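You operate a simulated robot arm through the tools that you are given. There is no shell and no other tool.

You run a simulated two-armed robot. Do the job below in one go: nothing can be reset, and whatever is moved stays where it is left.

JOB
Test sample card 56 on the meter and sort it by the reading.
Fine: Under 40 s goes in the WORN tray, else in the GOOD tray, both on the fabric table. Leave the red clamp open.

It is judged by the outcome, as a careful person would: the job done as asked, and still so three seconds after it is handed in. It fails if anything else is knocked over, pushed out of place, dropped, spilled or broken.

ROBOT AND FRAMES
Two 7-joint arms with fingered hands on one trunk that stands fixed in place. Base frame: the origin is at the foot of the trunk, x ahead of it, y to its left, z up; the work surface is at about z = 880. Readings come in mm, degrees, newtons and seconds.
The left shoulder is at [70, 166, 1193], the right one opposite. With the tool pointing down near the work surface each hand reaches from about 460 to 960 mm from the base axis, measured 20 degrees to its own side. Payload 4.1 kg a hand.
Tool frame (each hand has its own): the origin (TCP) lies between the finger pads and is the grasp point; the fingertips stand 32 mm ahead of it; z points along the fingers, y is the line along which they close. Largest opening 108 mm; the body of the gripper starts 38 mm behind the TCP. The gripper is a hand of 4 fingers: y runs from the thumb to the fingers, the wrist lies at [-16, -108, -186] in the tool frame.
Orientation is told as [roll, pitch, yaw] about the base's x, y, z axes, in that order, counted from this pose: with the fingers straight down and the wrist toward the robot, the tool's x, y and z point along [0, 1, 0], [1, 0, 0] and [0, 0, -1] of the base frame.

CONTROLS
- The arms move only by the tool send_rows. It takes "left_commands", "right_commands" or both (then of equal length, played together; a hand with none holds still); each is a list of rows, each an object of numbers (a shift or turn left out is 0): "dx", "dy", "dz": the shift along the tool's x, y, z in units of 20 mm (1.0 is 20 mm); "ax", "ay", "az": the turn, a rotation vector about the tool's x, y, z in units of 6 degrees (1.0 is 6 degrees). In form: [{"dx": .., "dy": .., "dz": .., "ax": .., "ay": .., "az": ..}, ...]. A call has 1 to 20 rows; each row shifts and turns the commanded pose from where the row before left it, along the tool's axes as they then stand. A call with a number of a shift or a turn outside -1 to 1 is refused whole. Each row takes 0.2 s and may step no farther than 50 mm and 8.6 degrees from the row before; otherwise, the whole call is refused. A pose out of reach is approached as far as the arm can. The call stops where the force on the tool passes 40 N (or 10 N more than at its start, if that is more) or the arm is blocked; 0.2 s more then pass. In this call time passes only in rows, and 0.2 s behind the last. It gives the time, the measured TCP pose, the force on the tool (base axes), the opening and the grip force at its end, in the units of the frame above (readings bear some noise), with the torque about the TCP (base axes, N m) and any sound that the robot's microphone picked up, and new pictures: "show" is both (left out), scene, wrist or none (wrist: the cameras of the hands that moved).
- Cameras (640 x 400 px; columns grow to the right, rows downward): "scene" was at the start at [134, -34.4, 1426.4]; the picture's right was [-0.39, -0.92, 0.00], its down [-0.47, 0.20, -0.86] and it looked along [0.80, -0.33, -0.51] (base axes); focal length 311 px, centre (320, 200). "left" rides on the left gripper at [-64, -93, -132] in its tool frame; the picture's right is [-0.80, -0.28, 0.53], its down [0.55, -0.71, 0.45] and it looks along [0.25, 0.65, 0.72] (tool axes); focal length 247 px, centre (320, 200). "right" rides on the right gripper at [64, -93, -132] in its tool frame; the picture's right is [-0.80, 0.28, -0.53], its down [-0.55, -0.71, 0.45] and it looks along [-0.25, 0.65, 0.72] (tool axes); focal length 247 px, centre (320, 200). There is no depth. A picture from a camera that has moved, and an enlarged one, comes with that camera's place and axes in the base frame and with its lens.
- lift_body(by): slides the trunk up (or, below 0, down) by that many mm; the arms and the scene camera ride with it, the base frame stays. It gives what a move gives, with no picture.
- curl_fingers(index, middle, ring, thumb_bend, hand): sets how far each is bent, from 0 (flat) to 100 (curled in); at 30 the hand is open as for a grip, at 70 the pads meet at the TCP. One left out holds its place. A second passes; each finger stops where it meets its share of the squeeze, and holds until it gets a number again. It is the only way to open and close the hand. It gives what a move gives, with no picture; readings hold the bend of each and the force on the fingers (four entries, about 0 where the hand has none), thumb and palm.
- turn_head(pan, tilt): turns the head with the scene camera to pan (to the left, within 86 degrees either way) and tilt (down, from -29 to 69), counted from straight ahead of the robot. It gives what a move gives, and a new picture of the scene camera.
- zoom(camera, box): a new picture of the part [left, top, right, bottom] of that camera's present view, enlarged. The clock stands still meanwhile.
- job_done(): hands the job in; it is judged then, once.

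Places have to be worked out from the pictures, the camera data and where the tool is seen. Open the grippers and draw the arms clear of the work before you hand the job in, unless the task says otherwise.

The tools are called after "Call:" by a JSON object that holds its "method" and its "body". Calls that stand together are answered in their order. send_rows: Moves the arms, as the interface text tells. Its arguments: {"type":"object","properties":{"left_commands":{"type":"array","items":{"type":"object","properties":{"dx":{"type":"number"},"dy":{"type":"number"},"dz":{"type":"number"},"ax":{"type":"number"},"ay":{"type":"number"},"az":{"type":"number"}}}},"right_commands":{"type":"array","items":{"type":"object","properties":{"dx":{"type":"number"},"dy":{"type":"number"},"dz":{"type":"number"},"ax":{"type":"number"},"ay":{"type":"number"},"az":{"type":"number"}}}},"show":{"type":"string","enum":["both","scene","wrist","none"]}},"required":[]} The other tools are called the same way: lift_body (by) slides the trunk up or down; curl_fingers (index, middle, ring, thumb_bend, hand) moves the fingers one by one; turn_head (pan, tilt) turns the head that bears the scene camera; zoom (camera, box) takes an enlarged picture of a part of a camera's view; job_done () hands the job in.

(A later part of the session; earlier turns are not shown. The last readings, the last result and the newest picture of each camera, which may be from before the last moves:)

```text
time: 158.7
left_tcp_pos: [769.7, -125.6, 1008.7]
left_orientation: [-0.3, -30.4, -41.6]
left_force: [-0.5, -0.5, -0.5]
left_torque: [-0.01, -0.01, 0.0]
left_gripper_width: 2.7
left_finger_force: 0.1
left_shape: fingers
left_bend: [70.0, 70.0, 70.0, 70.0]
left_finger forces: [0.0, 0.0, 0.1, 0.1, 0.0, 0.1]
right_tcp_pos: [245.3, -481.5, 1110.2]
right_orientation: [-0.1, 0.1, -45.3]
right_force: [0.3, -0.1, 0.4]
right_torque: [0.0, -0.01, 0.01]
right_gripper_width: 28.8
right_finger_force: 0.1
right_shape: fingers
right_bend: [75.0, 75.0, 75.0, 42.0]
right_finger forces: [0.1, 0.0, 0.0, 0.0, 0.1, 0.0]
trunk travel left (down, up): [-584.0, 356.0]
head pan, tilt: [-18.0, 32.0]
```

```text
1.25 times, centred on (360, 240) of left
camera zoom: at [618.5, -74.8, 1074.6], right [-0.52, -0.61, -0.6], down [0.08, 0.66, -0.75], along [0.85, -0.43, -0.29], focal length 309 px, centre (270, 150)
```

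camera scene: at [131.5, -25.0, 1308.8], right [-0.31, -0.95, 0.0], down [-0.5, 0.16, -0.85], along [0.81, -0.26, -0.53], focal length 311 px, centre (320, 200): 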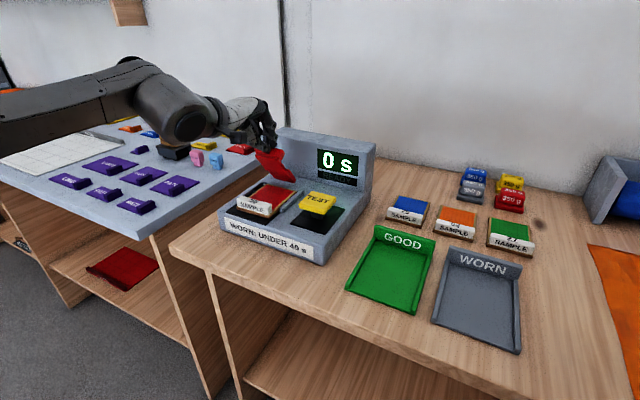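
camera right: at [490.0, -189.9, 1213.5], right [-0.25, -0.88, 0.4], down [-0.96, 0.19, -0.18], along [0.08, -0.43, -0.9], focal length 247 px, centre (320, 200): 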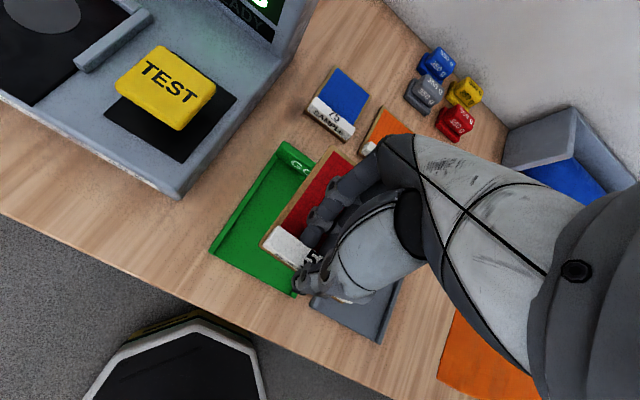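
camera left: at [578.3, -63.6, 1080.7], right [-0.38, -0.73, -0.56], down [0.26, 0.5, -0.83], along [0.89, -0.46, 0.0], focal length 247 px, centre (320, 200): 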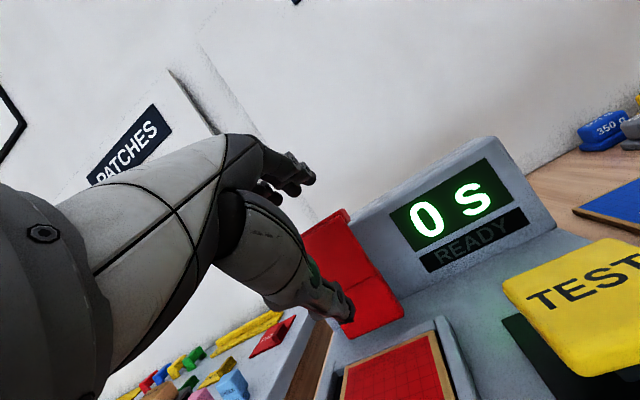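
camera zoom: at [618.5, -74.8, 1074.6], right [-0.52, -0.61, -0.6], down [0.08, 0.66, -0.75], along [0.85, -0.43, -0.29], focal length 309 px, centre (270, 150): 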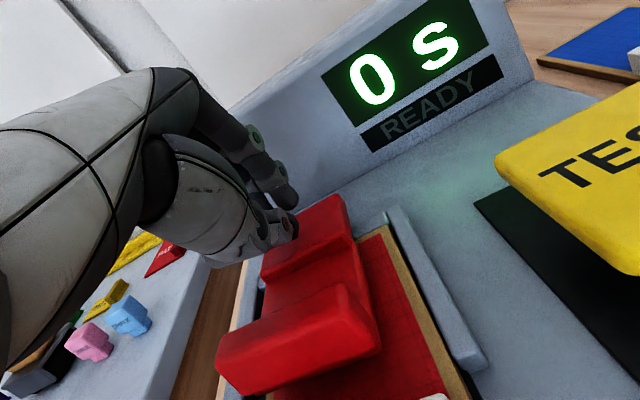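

The clamp lies nearly flat over the card. I'll press a bit more to close it fully, watching the force.

Call:
{"method": "send_rows", "body": {"left_commands": [{"dy": -0.15, "dz": 0.26}, {"dy": -0.15, "dz": 0.26}, {"dy": -0.15, "dz": 0.26}, {"dy": -0.15, "dz": 0.26}, {"dy": -0.15, "dz": 0.26}], "show": "none"}}

Call:
{"method": "zoom", "body": {"camera": "scene", "box": [180, 60, 400, 240]}}

Call:
{"method": "zoom", "body": {"camera": "left", "box": [200, 80, 520, 400]}}

```text
time: 160.0
left_tcp_pos: [770.2, -125.9, 991.7]
left_orientation: [-0.4, -31.6, -41.6]
left_force: [-4.4, 4.3, 23.7]
left_torque: [-0.19, -0.14, 0.01]
left_gripper_width: 0.2
left_finger_force: 13.6
left_shape: fingers
left_bend: [67.0, 71.0, 70.0, 75.0]
left_finger forces: [0.1, 7.7, 0.0, 0.0, 20.5, 0.0]
right_tcp_pos: [244.0, -479.8, 1109.9]
right_orientation: [0.1, 0.1, -45.2]
right_force: [0.2, 0.1, -0.8]
right_torque: [0.02, 0.05, -0.04]
right_gripper_width: 28.9
right_finger_force: 0.0
right_shape: fingers
right_bend: [75.0, 75.0, 75.0, 42.0]
right_finger forces: [0.0, 0.1, 0.0, 0.1, 0.1, 0.0]
trunk travel left (down, up): [-584.0, 356.0]
head pan, tilt: [-18.0, 32.0]
stopped in row 5 (left hand): the force on the tool passed its limit at 41 N (the readings are from after the stop); the commanded pose is now the measured one
```

```text
2.22 times, centred on (290, 150) of scene
camera zoom: at [133.5, -26.8, 1308.3], right [-0.31, -0.95, 0.0], down [-0.5, 0.16, -0.85], along [0.81, -0.26, -0.53], focal length 691 px, centre (387, 311)
```

zoom: 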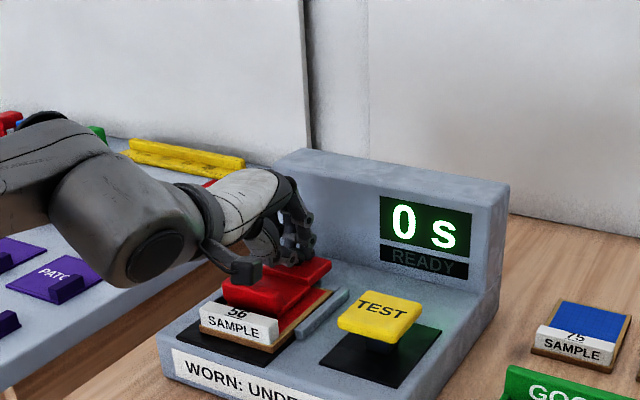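

```text
1.25 times, centred on (360, 240) of left
camera zoom: at [617.3, -75.5, 1055.1], right [-0.51, -0.62, -0.6], down [0.09, 0.65, -0.75], along [0.86, -0.44, -0.27], focal length 309 px, centre (270, 150)
```

zoom: 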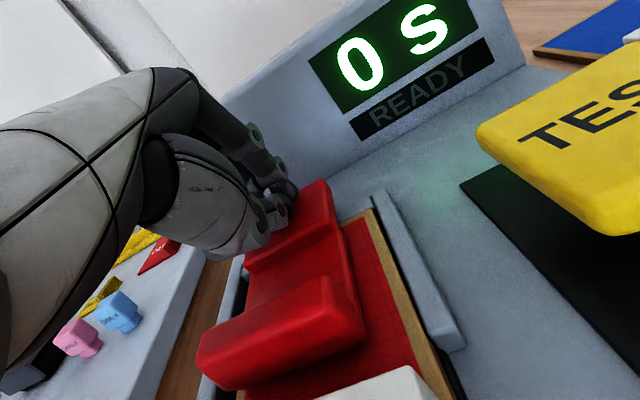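

It stopped at 41 N, pressing close to the hinge where the leverage is poor. I'll rise, shift back about 38 mm toward the free end (behind the lip) and press there.

Call:
{"method": "send_rows", "body": {"left_commands": [{"dy": 0.5, "dz": -0.866}, {"dy": 0.25, "dz": -0.433}, {"dy": -0.55, "dz": -0.317}, {"dy": -0.55, "dz": -0.317}, {"dy": -0.55, "dz": -0.317}, {"dy": -0.25, "dz": 0.433}, {"dy": -0.2, "dz": 0.346}], "show": "none"}}

Call:
{"method": "zoom", "body": {"camera": "scene", "box": [180, 60, 400, 240]}}

Call:
{"method": "zoom", "body": {"camera": "left", "box": [200, 80, 520, 400]}}

```text
time: 161.6
left_tcp_pos: [743.4, -101.5, 998.1]
left_orientation: [-0.4, -30.9, -41.6]
left_force: [1.4, -0.6, 1.3]
left_torque: [0.02, -0.02, -0.03]
left_gripper_width: 1.3
left_finger_force: 0.7
left_shape: fingers
left_bend: [70.0, 70.0, 70.0, 71.0]
left_finger forces: [0.0, 0.0, 0.0, 0.0, 2.0, 0.0]
right_tcp_pos: [244.4, -481.0, 1109.3]
right_orientation: [0.0, 0.2, -45.2]
right_force: [0.7, 0.0, 0.4]
right_torque: [-0.02, -0.03, 0.01]
right_gripper_width: 28.7
right_finger_force: 0.1
right_shape: fingers
right_bend: [75.0, 75.0, 75.0, 42.0]
right_finger forces: [0.1, 0.1, 0.0, 0.0, 0.0, 0.0]
trunk travel left (down, up): [-584.0, 356.0]
head pan, tilt: [-18.0, 32.0]
```

```text
2.22 times, centred on (290, 150) of scene
camera zoom: at [135.7, -27.1, 1308.1], right [-0.31, -0.95, 0.0], down [-0.5, 0.16, -0.85], along [0.81, -0.26, -0.53], focal length 691 px, centre (387, 311)
```

zoom: 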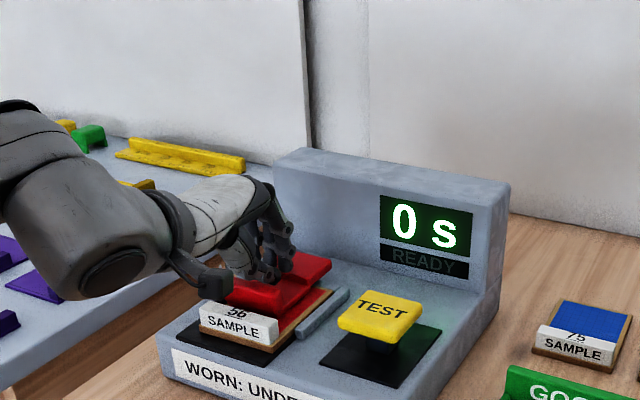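

```text
1.25 times, centred on (360, 240) of left
camera zoom: at [591.1, -50.8, 1062.0], right [-0.51, -0.62, -0.6], down [0.08, 0.66, -0.75], along [0.86, -0.43, -0.28], focal length 309 px, centre (270, 150)
```

zoom: 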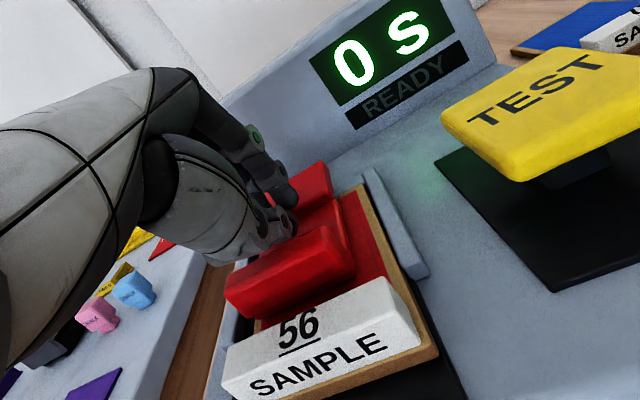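

The fingertips are now just behind the lip at the free end. Pressing down gently.

Call:
{"method": "send_rows", "body": {"left_commands": [{"dy": -0.12, "dz": 0.21}, {"dy": -0.12, "dz": 0.21}, {"dy": -0.12, "dz": 0.21}, {"dy": -0.12, "dz": 0.21}], "show": "none"}}

Call:
{"method": "zoom", "body": {"camera": "left", "box": [200, 80, 520, 400]}}

Call:
{"method": "zoom", "body": {"camera": "scene", "box": [210, 110, 370, 230]}}

```text
time: 162.6
left_tcp_pos: [745.3, -103.0, 987.5]
left_orientation: [-0.3, -32.0, -41.7]
left_force: [-0.2, -1.1, 21.2]
left_torque: [-0.09, 0.15, -0.04]
left_gripper_width: 0.3
left_finger_force: 11.9
left_shape: fingers
left_bend: [68.0, 70.0, 70.0, 73.0]
left_finger forces: [10.2, 0.0, 0.1, 0.1, 13.7, 0.1]
right_tcp_pos: [244.7, -482.0, 1110.0]
right_orientation: [-0.1, 0.2, -45.2]
right_force: [-0.2, 0.0, -0.5]
right_torque: [-0.01, 0.04, -0.04]
right_gripper_width: 29.0
right_finger_force: 0.0
right_shape: fingers
right_bend: [75.0, 75.0, 75.0, 42.0]
right_finger forces: [0.0, 0.0, 0.1, 0.1, 0.0, 0.1]
trunk travel left (down, up): [-584.0, 356.0]
head pan, tilt: [-18.0, 32.0]
stopped in row 4 (left hand): the force on the tool passed its limit at 43 N (the readings are from after the stop); the commanded pose is now the measured one
```

```text
1.25 times, centred on (360, 240) of left
camera zoom: at [591.2, -51.5, 1051.0], right [-0.51, -0.62, -0.6], down [0.1, 0.65, -0.76], along [0.86, -0.44, -0.27], focal length 309 px, centre (270, 150)
```

zoom: 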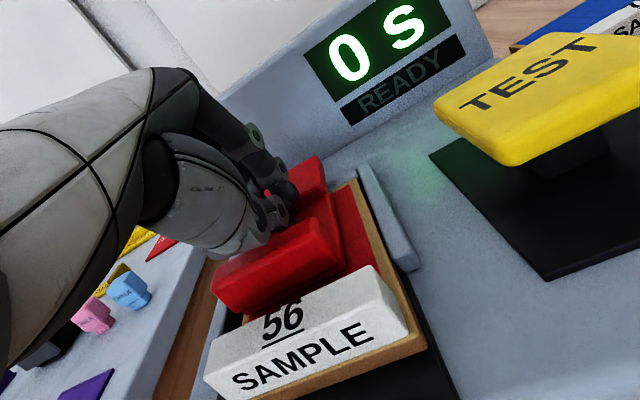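

```text
3.33 times, centred on (290, 170) of scene
camera zoom: at [135.2, -28.0, 1307.9], right [-0.31, -0.95, 0.0], down [-0.5, 0.16, -0.85], along [0.81, -0.26, -0.53], focal length 1036 px, centre (420, 300)
```

zoom: 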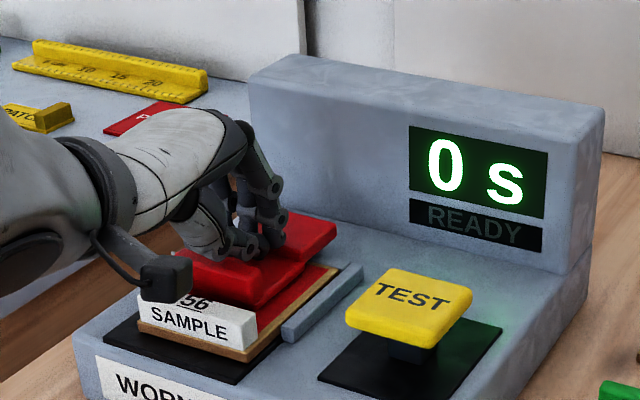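

The clamp is pressed firmly down (43 N) on the card. I'll lift the left hand up and see whether the clamp stays closed.

Call:
{"method": "send_rows", "body": {"left_commands": [{"dy": 0.5, "dz": -0.866}, {"dy": 0.5, "dz": -0.866}, {"dy": 0.5, "dz": -0.866}, {"dy": 0.5, "dz": -0.866}], "show": "none"}}

Call:
{"method": "zoom", "body": {"camera": "scene", "box": [180, 90, 400, 250]}}

Call:
{"method": "zoom", "body": {"camera": "left", "box": [240, 120, 560, 400]}}

```text
time: 163.6
left_tcp_pos: [743.8, -99.3, 1063.6]
left_orientation: [-0.5, -31.4, -41.6]
left_force: [0.4, 0.7, 1.0]
left_torque: [0.03, -0.01, 0.03]
left_gripper_width: 3.2
left_finger_force: 0.0
left_shape: fingers
left_bend: [70.0, 70.0, 70.0, 70.0]
left_finger forces: [0.1, 0.0, 0.0, 0.0, 0.1, 0.1]
right_tcp_pos: [244.4, -481.2, 1110.9]
right_orientation: [0.0, 0.1, -45.3]
right_force: [-0.3, -0.5, 0.4]
right_torque: [0.0, 0.01, -0.01]
right_gripper_width: 28.8
right_finger_force: 0.0
right_shape: fingers
right_bend: [75.0, 75.0, 75.0, 42.0]
right_finger forces: [0.0, 0.1, 0.0, 0.0, 0.1, 0.0]
trunk travel left (down, up): [-584.0, 356.0]
head pan, tilt: [-18.0, 32.0]
```

```text
2.50 times, centred on (290, 170) of scene
camera zoom: at [135.3, -27.1, 1308.0], right [-0.31, -0.95, 0.0], down [-0.5, 0.16, -0.85], along [0.81, -0.26, -0.53], focal length 777 px, centre (395, 275)
```

zoom: 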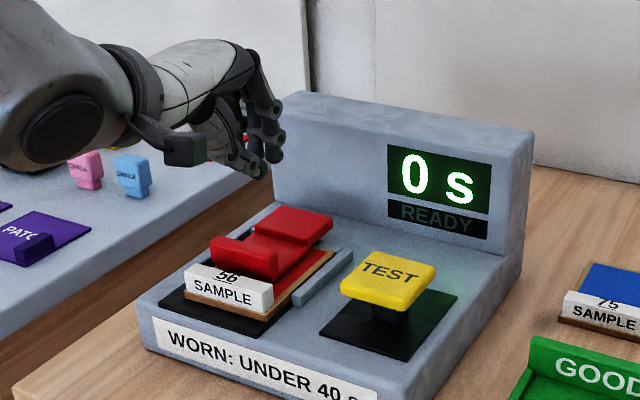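

```text
1.43 times, centred on (400, 260) of left
camera zoom: at [589.6, -49.0, 1127.0], right [-0.51, -0.62, -0.6], down [0.09, 0.65, -0.75], along [0.86, -0.44, -0.27], focal length 353 px, centre (206, 114)
```

zoom: 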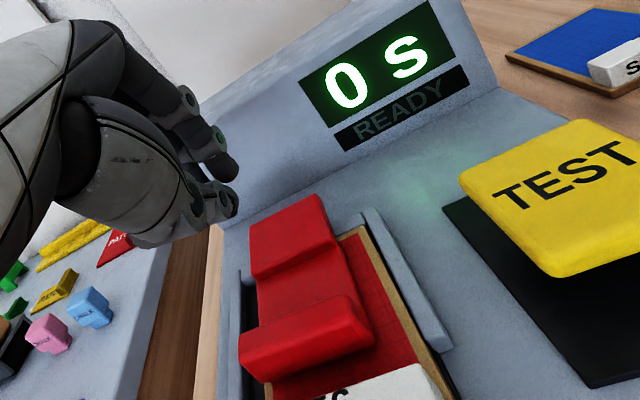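

The clamp stays closed flat on card 56. Next is the TEST button (a≈589, b≈−324, top z≈972): I'll carry the closed fingertips over it.

Call:
{"method": "send_rows", "body": {"left_commands": [{"dx": -0.916, "dy": -0.2, "dz": -0.12}, {"dx": -0.916, "dy": -0.2, "dz": -0.12}, {"dx": -0.916, "dy": -0.2, "dz": -0.12}, {"dx": -0.916, "dy": -0.2, "dz": -0.12}, {"dx": -0.916, "dy": -0.2, "dz": -0.12}, {"dx": -0.916, "dy": -0.2, "dz": -0.12}, {"dx": -0.916, "dy": -0.2, "dz": -0.12}], "show": "none"}}

Call:
{"method": "zoom", "body": {"camera": "scene", "box": [180, 90, 400, 250]}}

Call:
{"method": "zoom", "body": {"camera": "left", "box": [200, 120, 520, 400]}}

```text
time: 165.2
left_tcp_pos: [634.0, -174.3, 1063.9]
left_orientation: [-0.2, -31.6, -41.7]
left_force: [-1.0, 0.1, -0.3]
left_torque: [0.02, 0.03, 0.01]
left_gripper_width: 3.1
left_finger_force: 0.0
left_shape: fingers
left_bend: [70.0, 70.0, 70.0, 70.0]
left_finger forces: [0.0, 0.0, 0.0, 0.1, 0.0, 0.1]
right_tcp_pos: [244.8, -481.6, 1110.2]
right_orientation: [0.1, 0.2, -45.2]
right_force: [0.6, 0.7, 0.1]
right_torque: [0.0, 0.0, -0.03]
right_gripper_width: 29.1
right_finger_force: 0.0
right_shape: fingers
right_bend: [75.0, 75.0, 75.0, 42.0]
right_finger forces: [0.0, 0.1, 0.0, 0.0, 0.0, 0.1]
trunk travel left (down, up): [-584.0, 356.0]
head pan, tilt: [-18.0, 32.0]
```

```text
2.50 times, centred on (290, 170) of scene
camera zoom: at [135.6, -27.7, 1308.0], right [-0.31, -0.95, 0.0], down [-0.5, 0.16, -0.85], along [0.81, -0.26, -0.53], focal length 777 px, centre (395, 275)
```

zoom: 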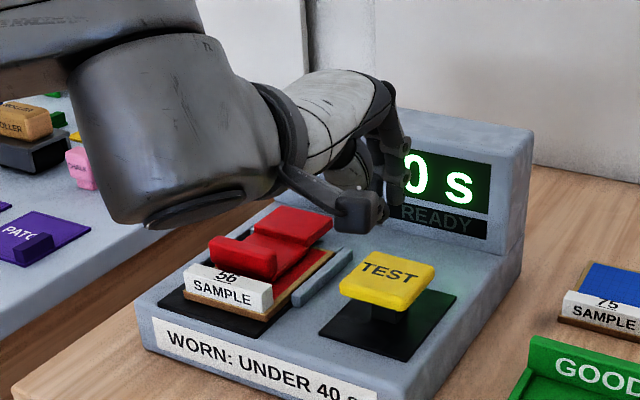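

```text
1.43 times, centred on (360, 260) of left
camera zoom: at [480.1, -122.7, 1128.3], right [-0.51, -0.62, -0.6], down [0.09, 0.65, -0.75], along [0.86, -0.44, -0.27], focal length 353 px, centre (263, 114)
```

zoom: 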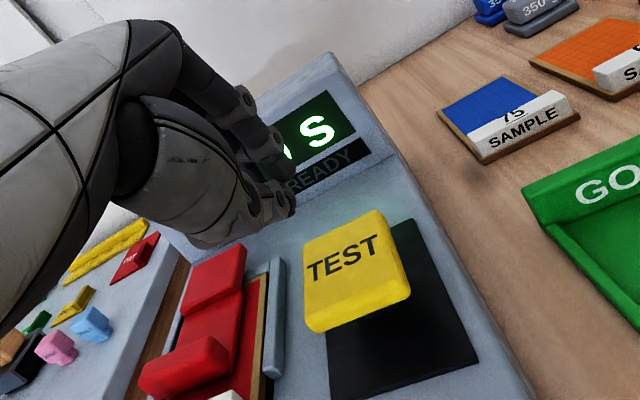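

The fingertips are above the TEST button (tip a≈591, b≈−325). I'll descend to just over it and then press in small steps.

Call:
{"method": "send_rows", "body": {"left_commands": [{"dy": -0.524, "dz": 0.852}, {"dy": -0.524, "dz": 0.852}, {"dy": -0.39, "dz": 0.64}, {"dy": -0.13, "dz": 0.21}, {"dy": -0.13, "dz": 0.21}], "show": "none"}}

Call:
{"method": "zoom", "body": {"camera": "scene", "box": [200, 100, 400, 250]}}

Call:
{"method": "zoom", "body": {"camera": "left", "box": [200, 120, 520, 400]}}

```text
time: 166.4
left_tcp_pos: [634.6, -173.4, 998.3]
left_orientation: [-0.4, -31.6, -41.5]
left_force: [0.6, 1.2, 4.1]
left_torque: [0.05, 0.03, 0.01]
left_gripper_width: 1.3
left_finger_force: 1.8
left_shape: fingers
left_bend: [70.0, 70.0, 70.0, 71.0]
left_finger forces: [0.0, 0.0, 0.1, 0.0, 3.2, 0.0]
right_tcp_pos: [245.0, -479.9, 1110.7]
right_orientation: [0.1, 0.1, -45.2]
right_force: [-0.5, 1.0, -0.1]
right_torque: [-0.05, 0.02, 0.03]
right_gripper_width: 28.8
right_finger_force: 0.0
right_shape: fingers
right_bend: [75.0, 75.0, 75.0, 42.0]
right_finger forces: [0.0, 0.0, 0.1, 0.0, 0.0, 0.0]
trunk travel left (down, up): [-584.0, 356.0]
head pan, tilt: [-18.0, 32.0]
```

```text
2.67 times, centred on (300, 175) of scene
camera zoom: at [135.5, -26.7, 1308.1], right [-0.31, -0.95, 0.0], down [-0.5, 0.16, -0.85], along [0.81, -0.26, -0.53], focal length 829 px, centre (373, 267)
```

zoom: 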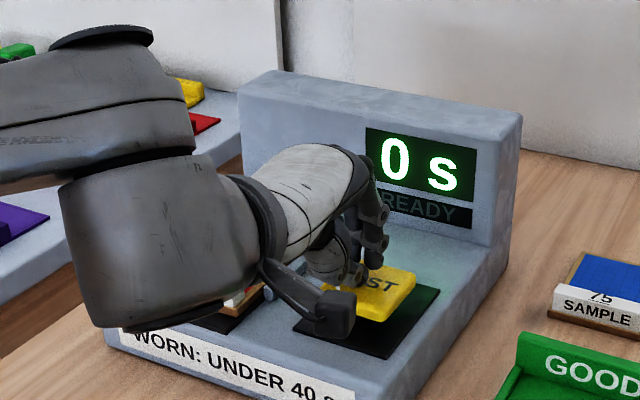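

```text
1.43 times, centred on (360, 260) of left
camera zoom: at [480.6, -121.9, 1062.9], right [-0.51, -0.62, -0.6], down [0.09, 0.65, -0.75], along [0.86, -0.44, -0.27], focal length 353 px, centre (263, 114)
```

zoom: 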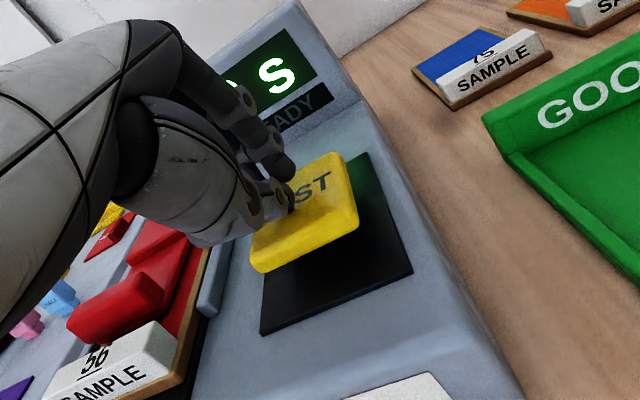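

The fingers touch the button (4 N). Pressing further.

Call:
{"method": "send_rows", "body": {"left_commands": [{"dy": -0.09, "dz": 0.15}, {"dy": -0.09, "dz": 0.15}, {"dy": -0.09, "dz": 0.15}], "show": "none"}}

Call:
{"method": "zoom", "body": {"camera": "scene", "box": [200, 100, 400, 250]}}

```text
time: 167.2
left_tcp_pos: [634.9, -172.9, 989.3]
left_orientation: [-0.4, -31.6, -41.6]
left_force: [-0.7, 2.8, 5.3]
left_torque: [-0.02, -0.03, 0.01]
left_gripper_width: 0.0
left_finger_force: 2.7
left_shape: fingers
left_bend: [70.0, 70.0, 70.0, 72.0]
left_finger forces: [0.0, 0.1, 0.1, 0.1, 6.6, 0.1]
right_tcp_pos: [244.4, -479.0, 1110.7]
right_orientation: [0.0, 0.1, -45.2]
right_force: [0.3, 0.8, -0.1]
right_torque: [-0.02, -0.01, -0.01]
right_gripper_width: 28.6
right_finger_force: 0.1
right_shape: fingers
right_bend: [75.0, 75.0, 75.0, 42.0]
right_finger forces: [0.1, 0.0, 0.0, 0.0, 0.0, 0.0]
trunk travel left (down, up): [-584.0, 356.0]
head pan, tilt: [-18.0, 32.0]
```

```text
2.67 times, centred on (300, 175) of scene
camera zoom: at [135.1, -26.4, 1308.2], right [-0.31, -0.95, 0.0], down [-0.5, 0.16, -0.85], along [0.81, -0.26, -0.53], focal length 829 px, centre (373, 267)
```

zoom: 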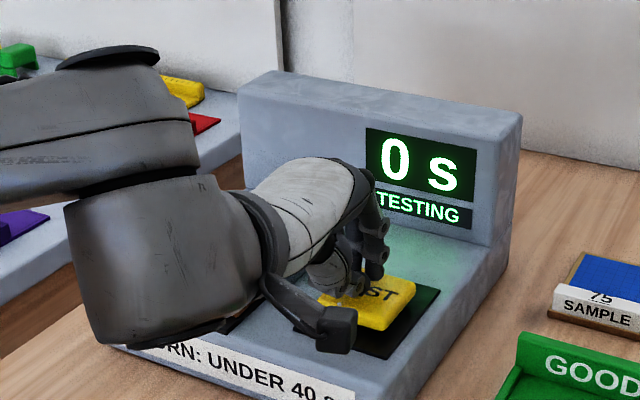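

The display shows TESTING. I'll lift the fingers off the button and watch the display.

Call:
{"method": "send_rows", "body": {"left_commands": [{"dy": 0.4, "dz": -0.65}, {"dy": 0.524, "dz": -0.852}, {"dy": 0.524, "dz": -0.852}, {"dy": 0.3, "dz": -0.5}], "show": "none"}}

Call:
{"method": "zoom", "body": {"camera": "scene", "box": [200, 100, 400, 250]}}

```text
time: 168.2
left_tcp_pos: [634.3, -174.9, 1055.2]
left_orientation: [-0.3, -31.6, -41.5]
left_force: [0.3, 0.6, 0.5]
left_torque: [0.02, 0.0, -0.03]
left_gripper_width: 3.2
left_finger_force: 0.0
left_shape: fingers
left_bend: [70.0, 70.0, 70.0, 70.0]
left_finger forces: [0.0, 0.2, 0.0, 0.1, 0.0, 0.1]
right_tcp_pos: [245.2, -481.1, 1109.9]
right_orientation: [0.0, 0.2, -45.2]
right_force: [-0.2, 0.1, 0.0]
right_torque: [0.0, 0.05, 0.01]
right_gripper_width: 28.9
right_finger_force: 0.1
right_shape: fingers
right_bend: [75.0, 75.0, 75.0, 42.0]
right_finger forces: [0.0, 0.0, 0.1, 0.0, 0.0, 0.1]
trunk travel left (down, up): [-584.0, 356.0]
head pan, tilt: [-18.0, 32.0]
```

```text
2.67 times, centred on (300, 175) of scene
camera zoom: at [135.6, -27.2, 1308.0], right [-0.31, -0.95, 0.0], down [-0.5, 0.16, -0.85], along [0.81, -0.26, -0.53], focal length 829 px, centre (373, 267)
```

zoom: 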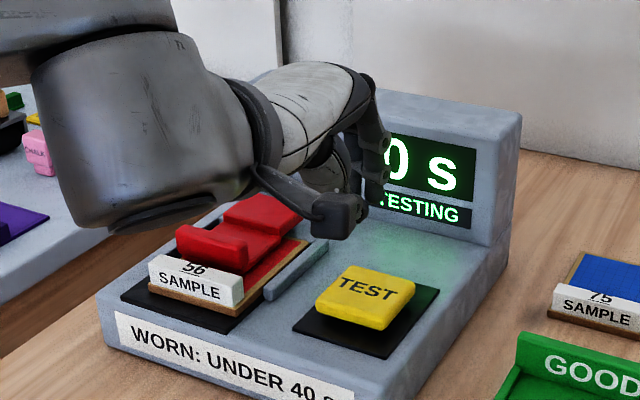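

TESTING continues and the button stays in. I'll move the left hand back over the clamp side while the test runs, keeping clear of the display.

Call:
{"method": "send_rows", "body": {"left_commands": [{"dx": 0.9, "dy": -0.1, "dz": -0.1}, {"dx": 0.9, "dy": -0.1, "dz": -0.1}, {"dx": 0.9, "dy": -0.1, "dz": -0.1}, {"dx": 0.9, "dy": -0.1, "dz": -0.1}, {"dx": 0.9, "dy": -0.1, "dz": -0.1}, {"dx": 0.9, "dy": -0.1, "dz": -0.1}, {"dx": 0.9, "dy": -0.1, "dz": -0.1}], "show": "none"}}

Call:
{"method": "zoom", "body": {"camera": "scene", "box": [180, 90, 400, 250]}}

```text
time: 169.8
left_tcp_pos: [704.7, -67.1, 1061.5]
left_orientation: [-0.4, -31.6, -41.6]
left_force: [0.9, 0.4, 0.1]
left_torque: [0.03, -0.01, 0.03]
left_gripper_width: 3.1
left_finger_force: 0.1
left_shape: fingers
left_bend: [70.0, 70.0, 70.0, 70.0]
left_finger forces: [0.0, 0.0, 0.0, 0.0, 0.0, 0.0]
right_tcp_pos: [244.7, -480.4, 1110.9]
right_orientation: [0.1, 0.0, -45.3]
right_force: [0.0, -0.5, 0.4]
right_torque: [-0.01, -0.03, -0.01]
right_gripper_width: 29.1
right_finger_force: 0.1
right_shape: fingers
right_bend: [75.0, 75.0, 75.0, 42.0]
right_finger forces: [0.0, 0.1, 0.0, 0.1, 0.0, 0.0]
trunk travel left (down, up): [-584.0, 356.0]
head pan, tilt: [-18.0, 32.0]
```

```text
2.50 times, centred on (290, 170) of scene
camera zoom: at [136.0, -26.7, 1308.0], right [-0.31, -0.95, 0.0], down [-0.5, 0.16, -0.85], along [0.81, -0.26, -0.53], focal length 777 px, centre (395, 275)
```

zoom: 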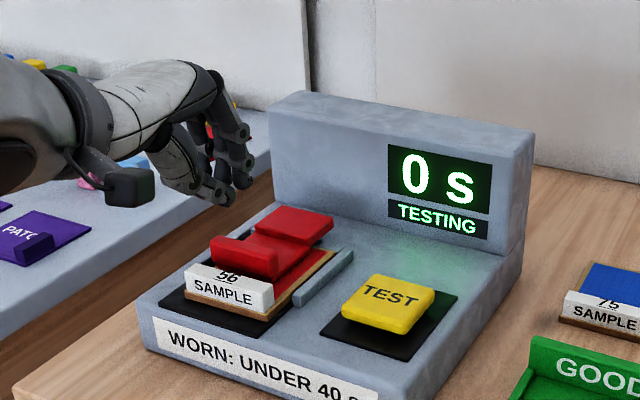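

Still testing. I'll wait a few seconds in place.

Call:
{"method": "send_rows", "body": {"left_commands": [{"dz": 0}, {"dz": 0}, {"dz": 0}, {"dz": 0}, {"dz": 0}, {"dz": 0}, {"dz": 0}, {"dz": 0}, {"dz": 0}, {"dz": 0}, {"dz": 0}, {"dz": 0}, {"dz": 0}, {"dz": 0}, {"dz": 0}], "show": "none"}}

Call:
{"method": "zoom", "body": {"camera": "scene", "box": [180, 90, 400, 250]}}

```text
time: 173.0
left_tcp_pos: [705.4, -66.6, 1060.6]
left_orientation: [-0.4, -31.4, -41.5]
left_force: [0.2, -0.1, 0.1]
left_torque: [-0.02, 0.01, 0.01]
left_gripper_width: 2.9
left_finger_force: 0.1
left_shape: fingers
left_bend: [70.0, 70.0, 70.0, 70.0]
left_finger forces: [0.0, 0.0, 0.0, 0.0, 0.0, 0.0]
right_tcp_pos: [244.7, -480.2, 1110.7]
right_orientation: [0.0, 0.1, -45.3]
right_force: [0.8, 0.1, -0.3]
right_torque: [0.01, 0.0, 0.01]
right_gripper_width: 28.8
right_finger_force: 0.1
right_shape: fingers
right_bend: [75.0, 75.0, 75.0, 42.0]
right_finger forces: [0.0, 0.1, 0.0, 0.1, 0.0, 0.1]
trunk travel left (down, up): [-584.0, 356.0]
head pan, tilt: [-18.0, 32.0]
```

```text
2.50 times, centred on (290, 170) of scene
camera zoom: at [135.9, -27.1, 1308.0], right [-0.31, -0.95, 0.0], down [-0.5, 0.16, -0.85], along [0.81, -0.26, -0.53], focal length 777 px, centre (395, 275)
```

zoom: 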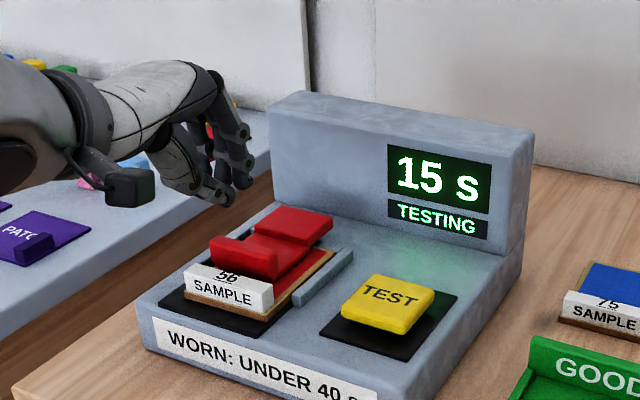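

The counter is running (15 s, still TESTING). I'll keep waiting until it settles.

Call:
{"method": "send_rows", "body": {"left_commands": [{"dz": 0}, {"dz": 0}, {"dz": 0}, {"dz": 0}, {"dz": 0}, {"dz": 0}, {"dz": 0}, {"dz": 0}, {"dz": 0}, {"dz": 0}, {"dz": 0}, {"dz": 0}, {"dz": 0}, {"dz": 0}, {"dz": 0}, {"dz": 0}, {"dz": 0}, {"dz": 0}, {"dz": 0}, {"dz": 0}], "show": "none"}}

Call:
{"method": "zoom", "body": {"camera": "scene", "box": [180, 90, 400, 250]}}

```text
time: 177.2
left_tcp_pos: [705.1, -67.1, 1060.9]
left_orientation: [-0.4, -31.6, -41.7]
left_force: [-0.8, -0.4, 0.8]
left_torque: [-0.01, -0.02, -0.01]
left_gripper_width: 3.0
left_finger_force: 0.0
left_shape: fingers
left_bend: [70.0, 70.0, 70.0, 70.0]
left_finger forces: [0.0, 0.0, 0.1, 0.0, 0.0, 0.0]
right_tcp_pos: [244.6, -480.8, 1110.6]
right_orientation: [0.0, 0.1, -45.2]
right_force: [0.2, -0.5, -0.2]
right_torque: [-0.03, 0.01, -0.01]
right_gripper_width: 28.8
right_finger_force: 0.0
right_shape: fingers
right_bend: [75.0, 75.0, 75.0, 42.0]
right_finger forces: [0.1, 0.0, 0.1, 0.1, 0.0, 0.0]
trunk travel left (down, up): [-584.0, 356.0]
head pan, tilt: [-18.0, 32.0]
```

```text
2.50 times, centred on (290, 170) of scene
camera zoom: at [135.9, -27.1, 1308.0], right [-0.31, -0.95, 0.0], down [-0.5, 0.16, -0.85], along [0.81, -0.26, -0.53], focal length 777 px, centre (395, 275)
```

zoom: 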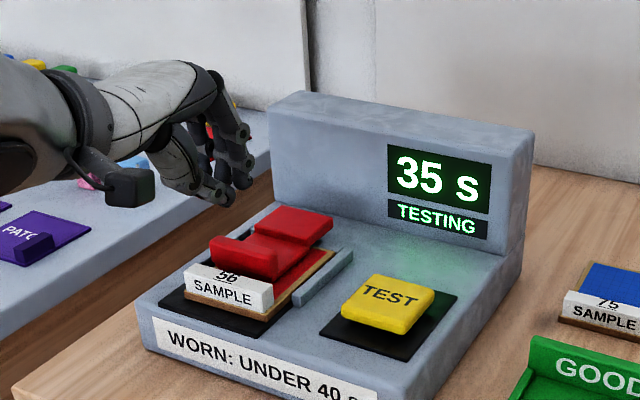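

It reads 35 s and is still TESTING, so this is not yet the result. I'll keep waiting.

Call:
{"method": "send_rows", "body": {"left_commands": [{"dz": 0}, {"dz": 0}, {"dz": 0}, {"dz": 0}, {"dz": 0}, {"dz": 0}, {"dz": 0}, {"dz": 0}, {"dz": 0}, {"dz": 0}, {"dz": 0}, {"dz": 0}, {"dz": 0}, {"dz": 0}, {"dz": 0}, {"dz": 0}, {"dz": 0}, {"dz": 0}, {"dz": 0}, {"dz": 0}], "show": "none"}}

Call:
{"method": "zoom", "body": {"camera": "scene", "box": [180, 90, 400, 250]}}

```text
time: 181.4
left_tcp_pos: [704.4, -68.4, 1060.8]
left_orientation: [-0.5, -31.6, -41.5]
left_force: [0.9, -0.6, 0.0]
left_torque: [-0.01, 0.02, 0.01]
left_gripper_width: 3.1
left_finger_force: 0.1
left_shape: fingers
left_bend: [70.0, 70.0, 70.0, 70.0]
left_finger forces: [0.0, 0.0, 0.1, 0.0, 0.0, 0.0]
right_tcp_pos: [244.9, -481.1, 1110.2]
right_orientation: [0.0, 0.1, -45.2]
right_force: [-0.2, -0.4, 0.1]
right_torque: [-0.01, 0.0, 0.01]
right_gripper_width: 28.6
right_finger_force: 0.0
right_shape: fingers
right_bend: [75.0, 75.0, 75.0, 42.0]
right_finger forces: [0.0, 0.0, 0.0, 0.0, 0.1, 0.1]
trunk travel left (down, up): [-584.0, 356.0]
head pan, tilt: [-18.0, 32.0]
```

```text
2.50 times, centred on (290, 170) of scene
camera zoom: at [135.9, -27.1, 1308.0], right [-0.31, -0.95, 0.0], down [-0.5, 0.16, -0.85], along [0.81, -0.26, -0.53], focal length 777 px, centre (395, 275)
```

zoom: 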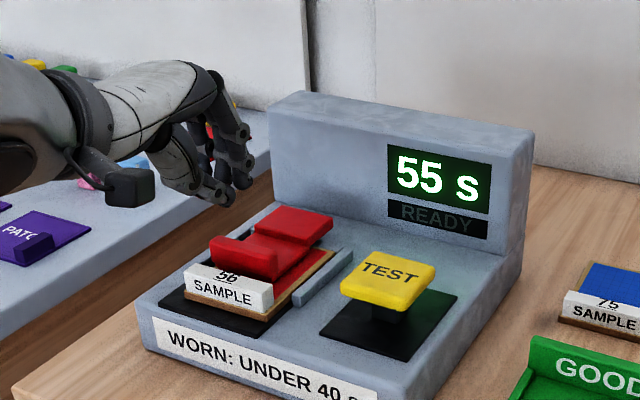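

The test has finished: the reading is 55 s with READY showing. That's not under 40 s, so card 56 belongs in the GOOD tray. Now I'll look closely at the closed clamp's lip to plan opening it.

Call:
{"method": "zoom", "body": {"camera": "scene", "box": [225, 155, 325, 225]}}

Call:
{"method": "zoom", "body": {"camera": "left", "box": [280, 180, 520, 400]}}

Call:
{"method": "zoom", "body": {"camera": "scene", "box": [300, 110, 370, 160]}}

```text
5.71 times, centred on (275, 190) of scene
camera zoom: at [135.9, -27.1, 1308.0], right [-0.31, -0.95, 0.0], down [-0.5, 0.16, -0.85], along [0.81, -0.26, -0.53], focal length 1776 px, centre (577, 257)
```

zoom: 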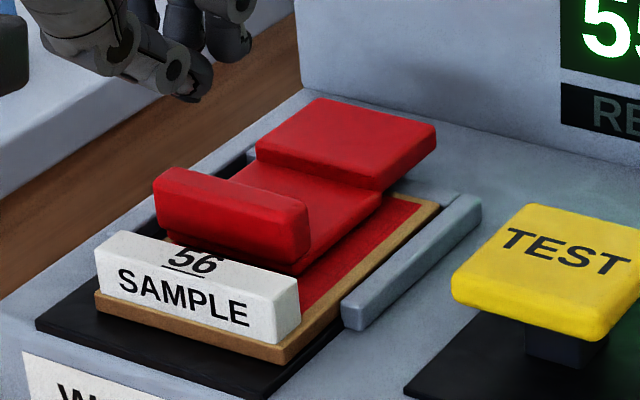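

```text
1.82 times, centred on (400, 290) of left
camera zoom: at [551.8, -16.2, 1124.6], right [-0.51, -0.62, -0.6], down [0.09, 0.65, -0.75], along [0.86, -0.44, -0.27], focal length 449 px, centre (174, 36)
```

zoom: 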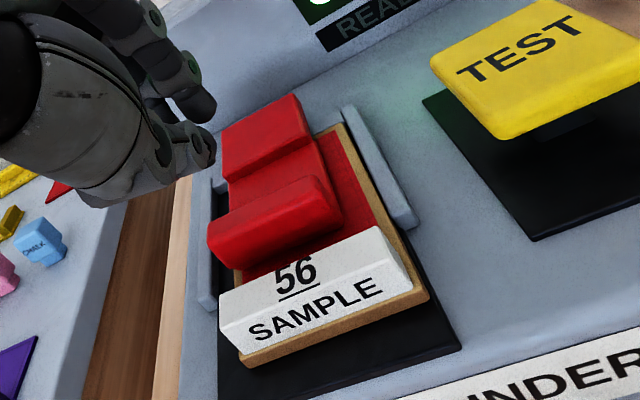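

```text
8.00 times, centred on (335, 135) of scene
camera zoom: at [135.9, -27.1, 1308.0], right [-0.31, -0.95, 0.0], down [-0.5, 0.16, -0.85], along [0.81, -0.26, -0.53], focal length 2487 px, centre (200, 720)
```

zoom: 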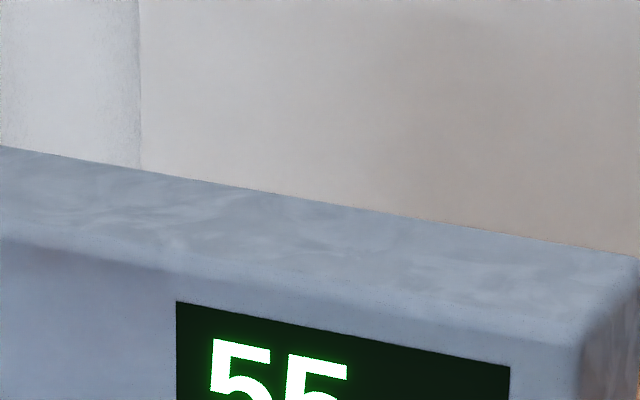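

The lip is a bar at a≈567–579, top z≈970, with the label (back at a≈557, top z≈956) close in front. I'll set the hand to tilt 18°, yaw −45°, pre-shape to a narrow pinch (thumb 73, fingers 52) and position above the lip.

Call:
{"method": "send_rows", "body": {"left_commands": [{"ax": 1}, {"ax": 1}, {"ax": 0.27}, {"ay": -0.175, "az": 0.54}, {"dx": 0.22, "dy": 0.24, "dz": 0.08}], "show": "none"}}

Call:
{"method": "curl_fingers", "body": {"hand": "left", "index": 52, "middle": 52, "ring": 52, "thumb_bend": 73}}

Call:
{"method": "zoom", "body": {"camera": "scene", "box": [190, 90, 350, 230]}}

Call:
{"method": "zoom", "body": {"camera": "left", "box": [240, 140, 480, 360]}}

```text
time: 182.6
left_tcp_pos: [711.8, -67.4, 1058.5]
left_orientation: [-0.4, -17.9, -45.2]
left_force: [0.4, 0.2, -0.1]
left_torque: [0.01, -0.03, 0.02]
left_gripper_width: 3.0
left_finger_force: 0.0
left_shape: fingers
left_bend: [70.0, 70.0, 70.0, 70.0]
left_finger forces: [0.1, 0.0, 0.0, 0.0, 0.0, 0.0]
right_tcp_pos: [244.1, -481.6, 1109.0]
right_orientation: [0.1, 0.2, -45.2]
right_force: [0.2, 0.3, 0.4]
right_torque: [0.02, 0.0, 0.01]
right_gripper_width: 28.8
right_finger_force: 0.1
right_shape: fingers
right_bend: [75.0, 75.0, 75.0, 42.0]
right_finger forces: [0.0, 0.1, 0.0, 0.1, 0.0, 0.1]
trunk travel left (down, up): [-584.0, 356.0]
head pan, tilt: [-18.0, 32.0]
```

```text
time: 183.6
left_tcp_pos: [710.4, -67.1, 1058.2]
left_orientation: [-0.3, -17.9, -45.1]
left_force: [-0.4, -0.2, 0.2]
left_torque: [-0.02, 0.0, 0.02]
left_gripper_width: 20.8
left_finger_force: 0.0
left_shape: fingers
left_bend: [52.0, 52.0, 52.0, 73.0]
left_finger forces: [0.0, 0.0, 0.1, 0.0, 0.0, 0.1]
right_tcp_pos: [245.2, -482.3, 1111.1]
right_orientation: [0.1, 0.1, -45.2]
right_force: [0.5, 0.4, -0.3]
right_torque: [0.02, -0.03, -0.01]
right_gripper_width: 28.8
right_finger_force: 0.0
right_shape: fingers
right_bend: [75.0, 75.0, 75.0, 42.0]
right_finger forces: [0.0, 0.0, 0.1, 0.0, 0.1, 0.0]
trunk travel left (down, up): [-584.0, 356.0]
head pan, tilt: [-18.0, 32.0]
```

```text
2.86 times, centred on (270, 160) of scene
camera zoom: at [135.9, -27.2, 1308.0], right [-0.31, -0.95, 0.0], down [-0.5, 0.16, -0.85], along [0.81, -0.26, -0.53], focal length 888 px, centre (463, 314)
```

zoom: 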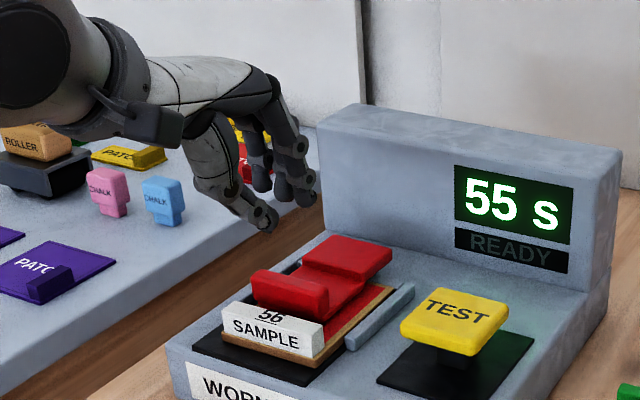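

```text
1.82 times, centred on (360, 250) of left
camera zoom: at [574.8, -20.0, 1155.7], right [-0.64, -0.49, -0.59], down [0.01, 0.76, -0.65], along [0.77, -0.42, -0.48], focal length 449 px, centre (247, 109)
```

zoom: 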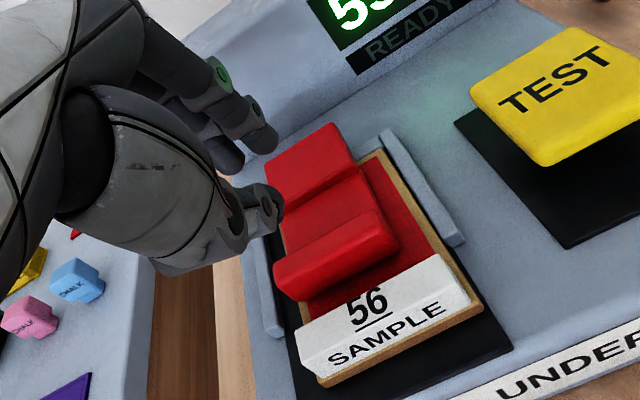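

TCP is at a≈550, b≈−455, straddling the lip's line. I'll lower by 58 mm with the trunk and check the clearances.

Call:
{"method": "lift_body", "body": {"by": -58}}

Call:
{"method": "zoom", "body": {"camera": "scene", "box": [210, 110, 330, 210]}}

Call:
{"method": "zoom", "body": {"camera": "left", "box": [240, 120, 440, 300]}}

```text
time: 184.6
left_tcp_pos: [711.5, -67.1, 1001.4]
left_orientation: [-0.4, -18.0, -45.1]
left_force: [-0.4, 0.5, 0.1]
left_torque: [0.04, -0.03, 0.01]
left_gripper_width: 20.7
left_finger_force: 0.1
left_shape: fingers
left_bend: [52.0, 52.0, 52.0, 73.0]
left_finger forces: [0.0, 0.0, 0.0, 0.1, 0.1, 0.1]
right_tcp_pos: [244.4, -480.7, 1052.1]
right_orientation: [-0.1, 0.1, -45.2]
right_force: [-0.3, 0.4, 0.0]
right_torque: [-0.01, -0.01, 0.01]
right_gripper_width: 28.6
right_finger_force: 0.0
right_shape: fingers
right_bend: [75.0, 75.0, 75.0, 42.0]
right_finger forces: [0.1, 0.1, 0.0, 0.0, 0.0, 0.0]
trunk travel left (down, up): [-526.0, 414.0]
head pan, tilt: [-18.0, 32.0]
```

```text
4.00 times, centred on (270, 160) of scene
camera zoom: at [135.7, -27.0, 1250.0], right [-0.31, -0.95, 0.0], down [-0.5, 0.16, -0.85], along [0.81, -0.26, -0.53], focal length 1243 px, centre (520, 360)
```

zoom: 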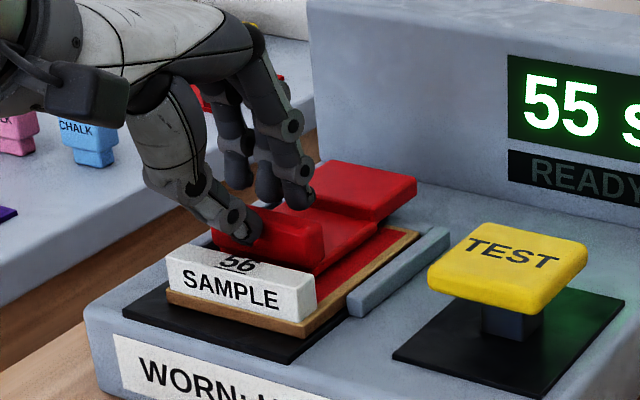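

```text
2.22 times, centred on (340, 210) of left
camera zoom: at [574.6, -19.9, 1097.9], right [-0.64, -0.49, -0.59], down [0.01, 0.76, -0.65], along [0.77, -0.42, -0.48], focal length 549 px, centre (276, 178)
```

zoom: 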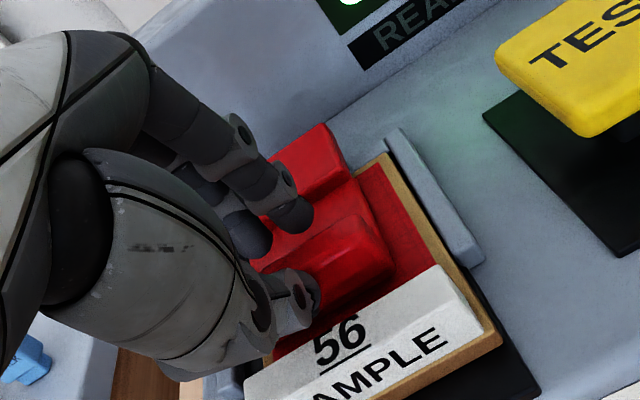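

Thumb in front of the lip and fingers behind, as planned. I'll lower 12 mm and then close the pinch.

Call:
{"method": "lift_body", "body": {"by": -12}}

Call:
{"method": "zoom", "body": {"camera": "scene", "box": [210, 110, 330, 210]}}

Call:
{"method": "zoom", "body": {"camera": "left", "box": [240, 120, 440, 300]}}

```text
time: 185.2
left_tcp_pos: [711.2, -66.0, 988.6]
left_orientation: [-0.5, -18.0, -45.1]
left_force: [-0.5, -0.7, 0.4]
left_torque: [0.02, -0.04, -0.04]
left_gripper_width: 20.0
left_finger_force: 0.0
left_shape: fingers
left_bend: [52.0, 52.0, 52.0, 73.0]
left_finger forces: [0.0, 0.0, 0.0, 0.1, 0.7, 0.0]
right_tcp_pos: [244.9, -479.9, 1039.4]
right_orientation: [0.1, 0.1, -45.2]
right_force: [0.1, -0.3, 0.1]
right_torque: [0.04, 0.03, 0.03]
right_gripper_width: 28.8
right_finger_force: 0.1
right_shape: fingers
right_bend: [75.0, 75.0, 75.0, 42.0]
right_finger forces: [0.1, 0.0, 0.0, 0.1, 0.0, 0.1]
trunk travel left (down, up): [-514.0, 426.0]
head pan, tilt: [-18.0, 32.0]
```

```text
4.00 times, centred on (270, 160) of scene
camera zoom: at [135.6, -27.0, 1238.0], right [-0.31, -0.95, 0.0], down [-0.5, 0.16, -0.85], along [0.81, -0.26, -0.53], focal length 1243 px, centre (520, 360)
```

zoom: 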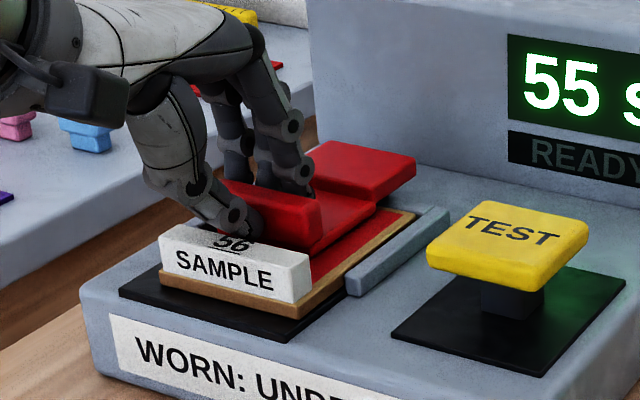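

```text
2.22 times, centred on (340, 210) of left
camera zoom: at [574.5, -19.8, 1085.8], right [-0.64, -0.49, -0.59], down [0.01, 0.76, -0.65], along [0.77, -0.42, -0.48], focal length 549 px, centre (276, 178)
```

zoom: 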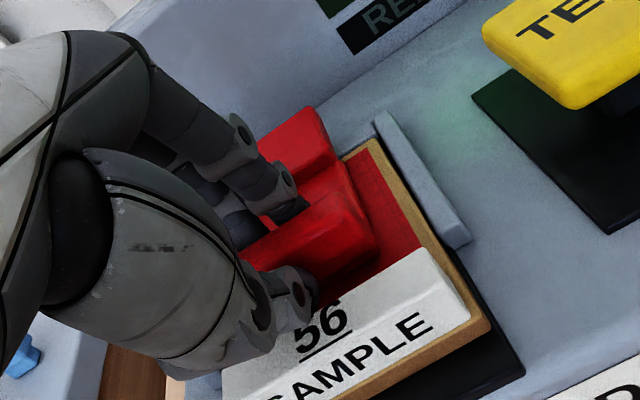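

The lip is between thumb and fingers. Closing the pinch now.

Call:
{"method": "curl_fingers", "body": {"hand": "left", "index": 68, "middle": 68, "ring": 68, "thumb_bend": 85}}

Call:
{"method": "zoom", "body": {"camera": "scene", "box": [210, 110, 330, 210]}}

Call:
{"method": "zoom", "body": {"camera": "left", "box": [240, 120, 440, 300]}}

```text
time: 186.2
left_tcp_pos: [712.1, -67.4, 989.4]
left_orientation: [-0.4, -17.8, -45.1]
left_force: [9.4, -6.3, 2.4]
left_torque: [-0.08, -0.31, -0.12]
left_gripper_width: 13.0
left_finger_force: 20.4
left_shape: fingers
left_bend: [59.0, 59.0, 57.0, 75.0]
left_finger forces: [10.0, 7.5, 8.4, 0.0, 15.2, 0.0]
right_tcp_pos: [245.9, -482.4, 1039.3]
right_orientation: [-0.1, 0.1, -45.2]
right_force: [0.2, 0.4, 0.2]
right_torque: [0.02, 0.01, -0.01]
right_gripper_width: 29.0
right_finger_force: 0.0
right_shape: fingers
right_bend: [75.0, 75.0, 75.0, 42.0]
right_finger forces: [0.0, 0.1, 0.1, 0.0, 0.0, 0.0]
trunk travel left (down, up): [-514.0, 426.0]
head pan, tilt: [-18.0, 32.0]
```

```text
4.00 times, centred on (270, 160) of scene
camera zoom: at [137.0, -28.1, 1237.9], right [-0.31, -0.95, 0.0], down [-0.5, 0.16, -0.85], along [0.81, -0.26, -0.53], focal length 1243 px, centre (520, 360)
```

zoom: 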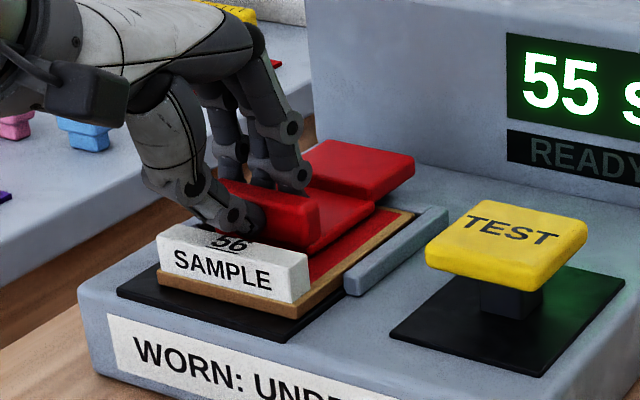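

```text
2.22 times, centred on (340, 210) of left
camera zoom: at [575.8, -20.9, 1085.4], right [-0.64, -0.49, -0.59], down [0.01, 0.76, -0.65], along [0.77, -0.42, -0.49], focal length 549 px, centre (276, 178)
```

zoom: 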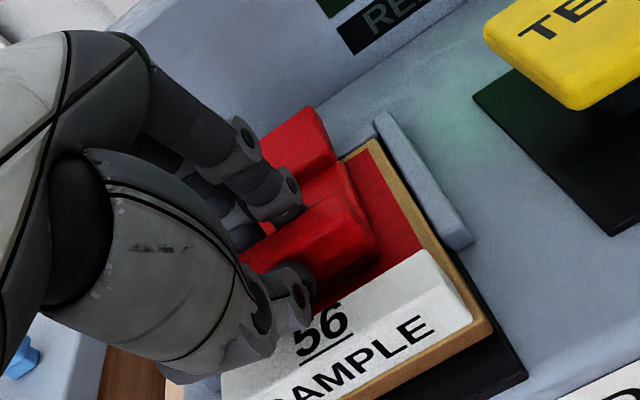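

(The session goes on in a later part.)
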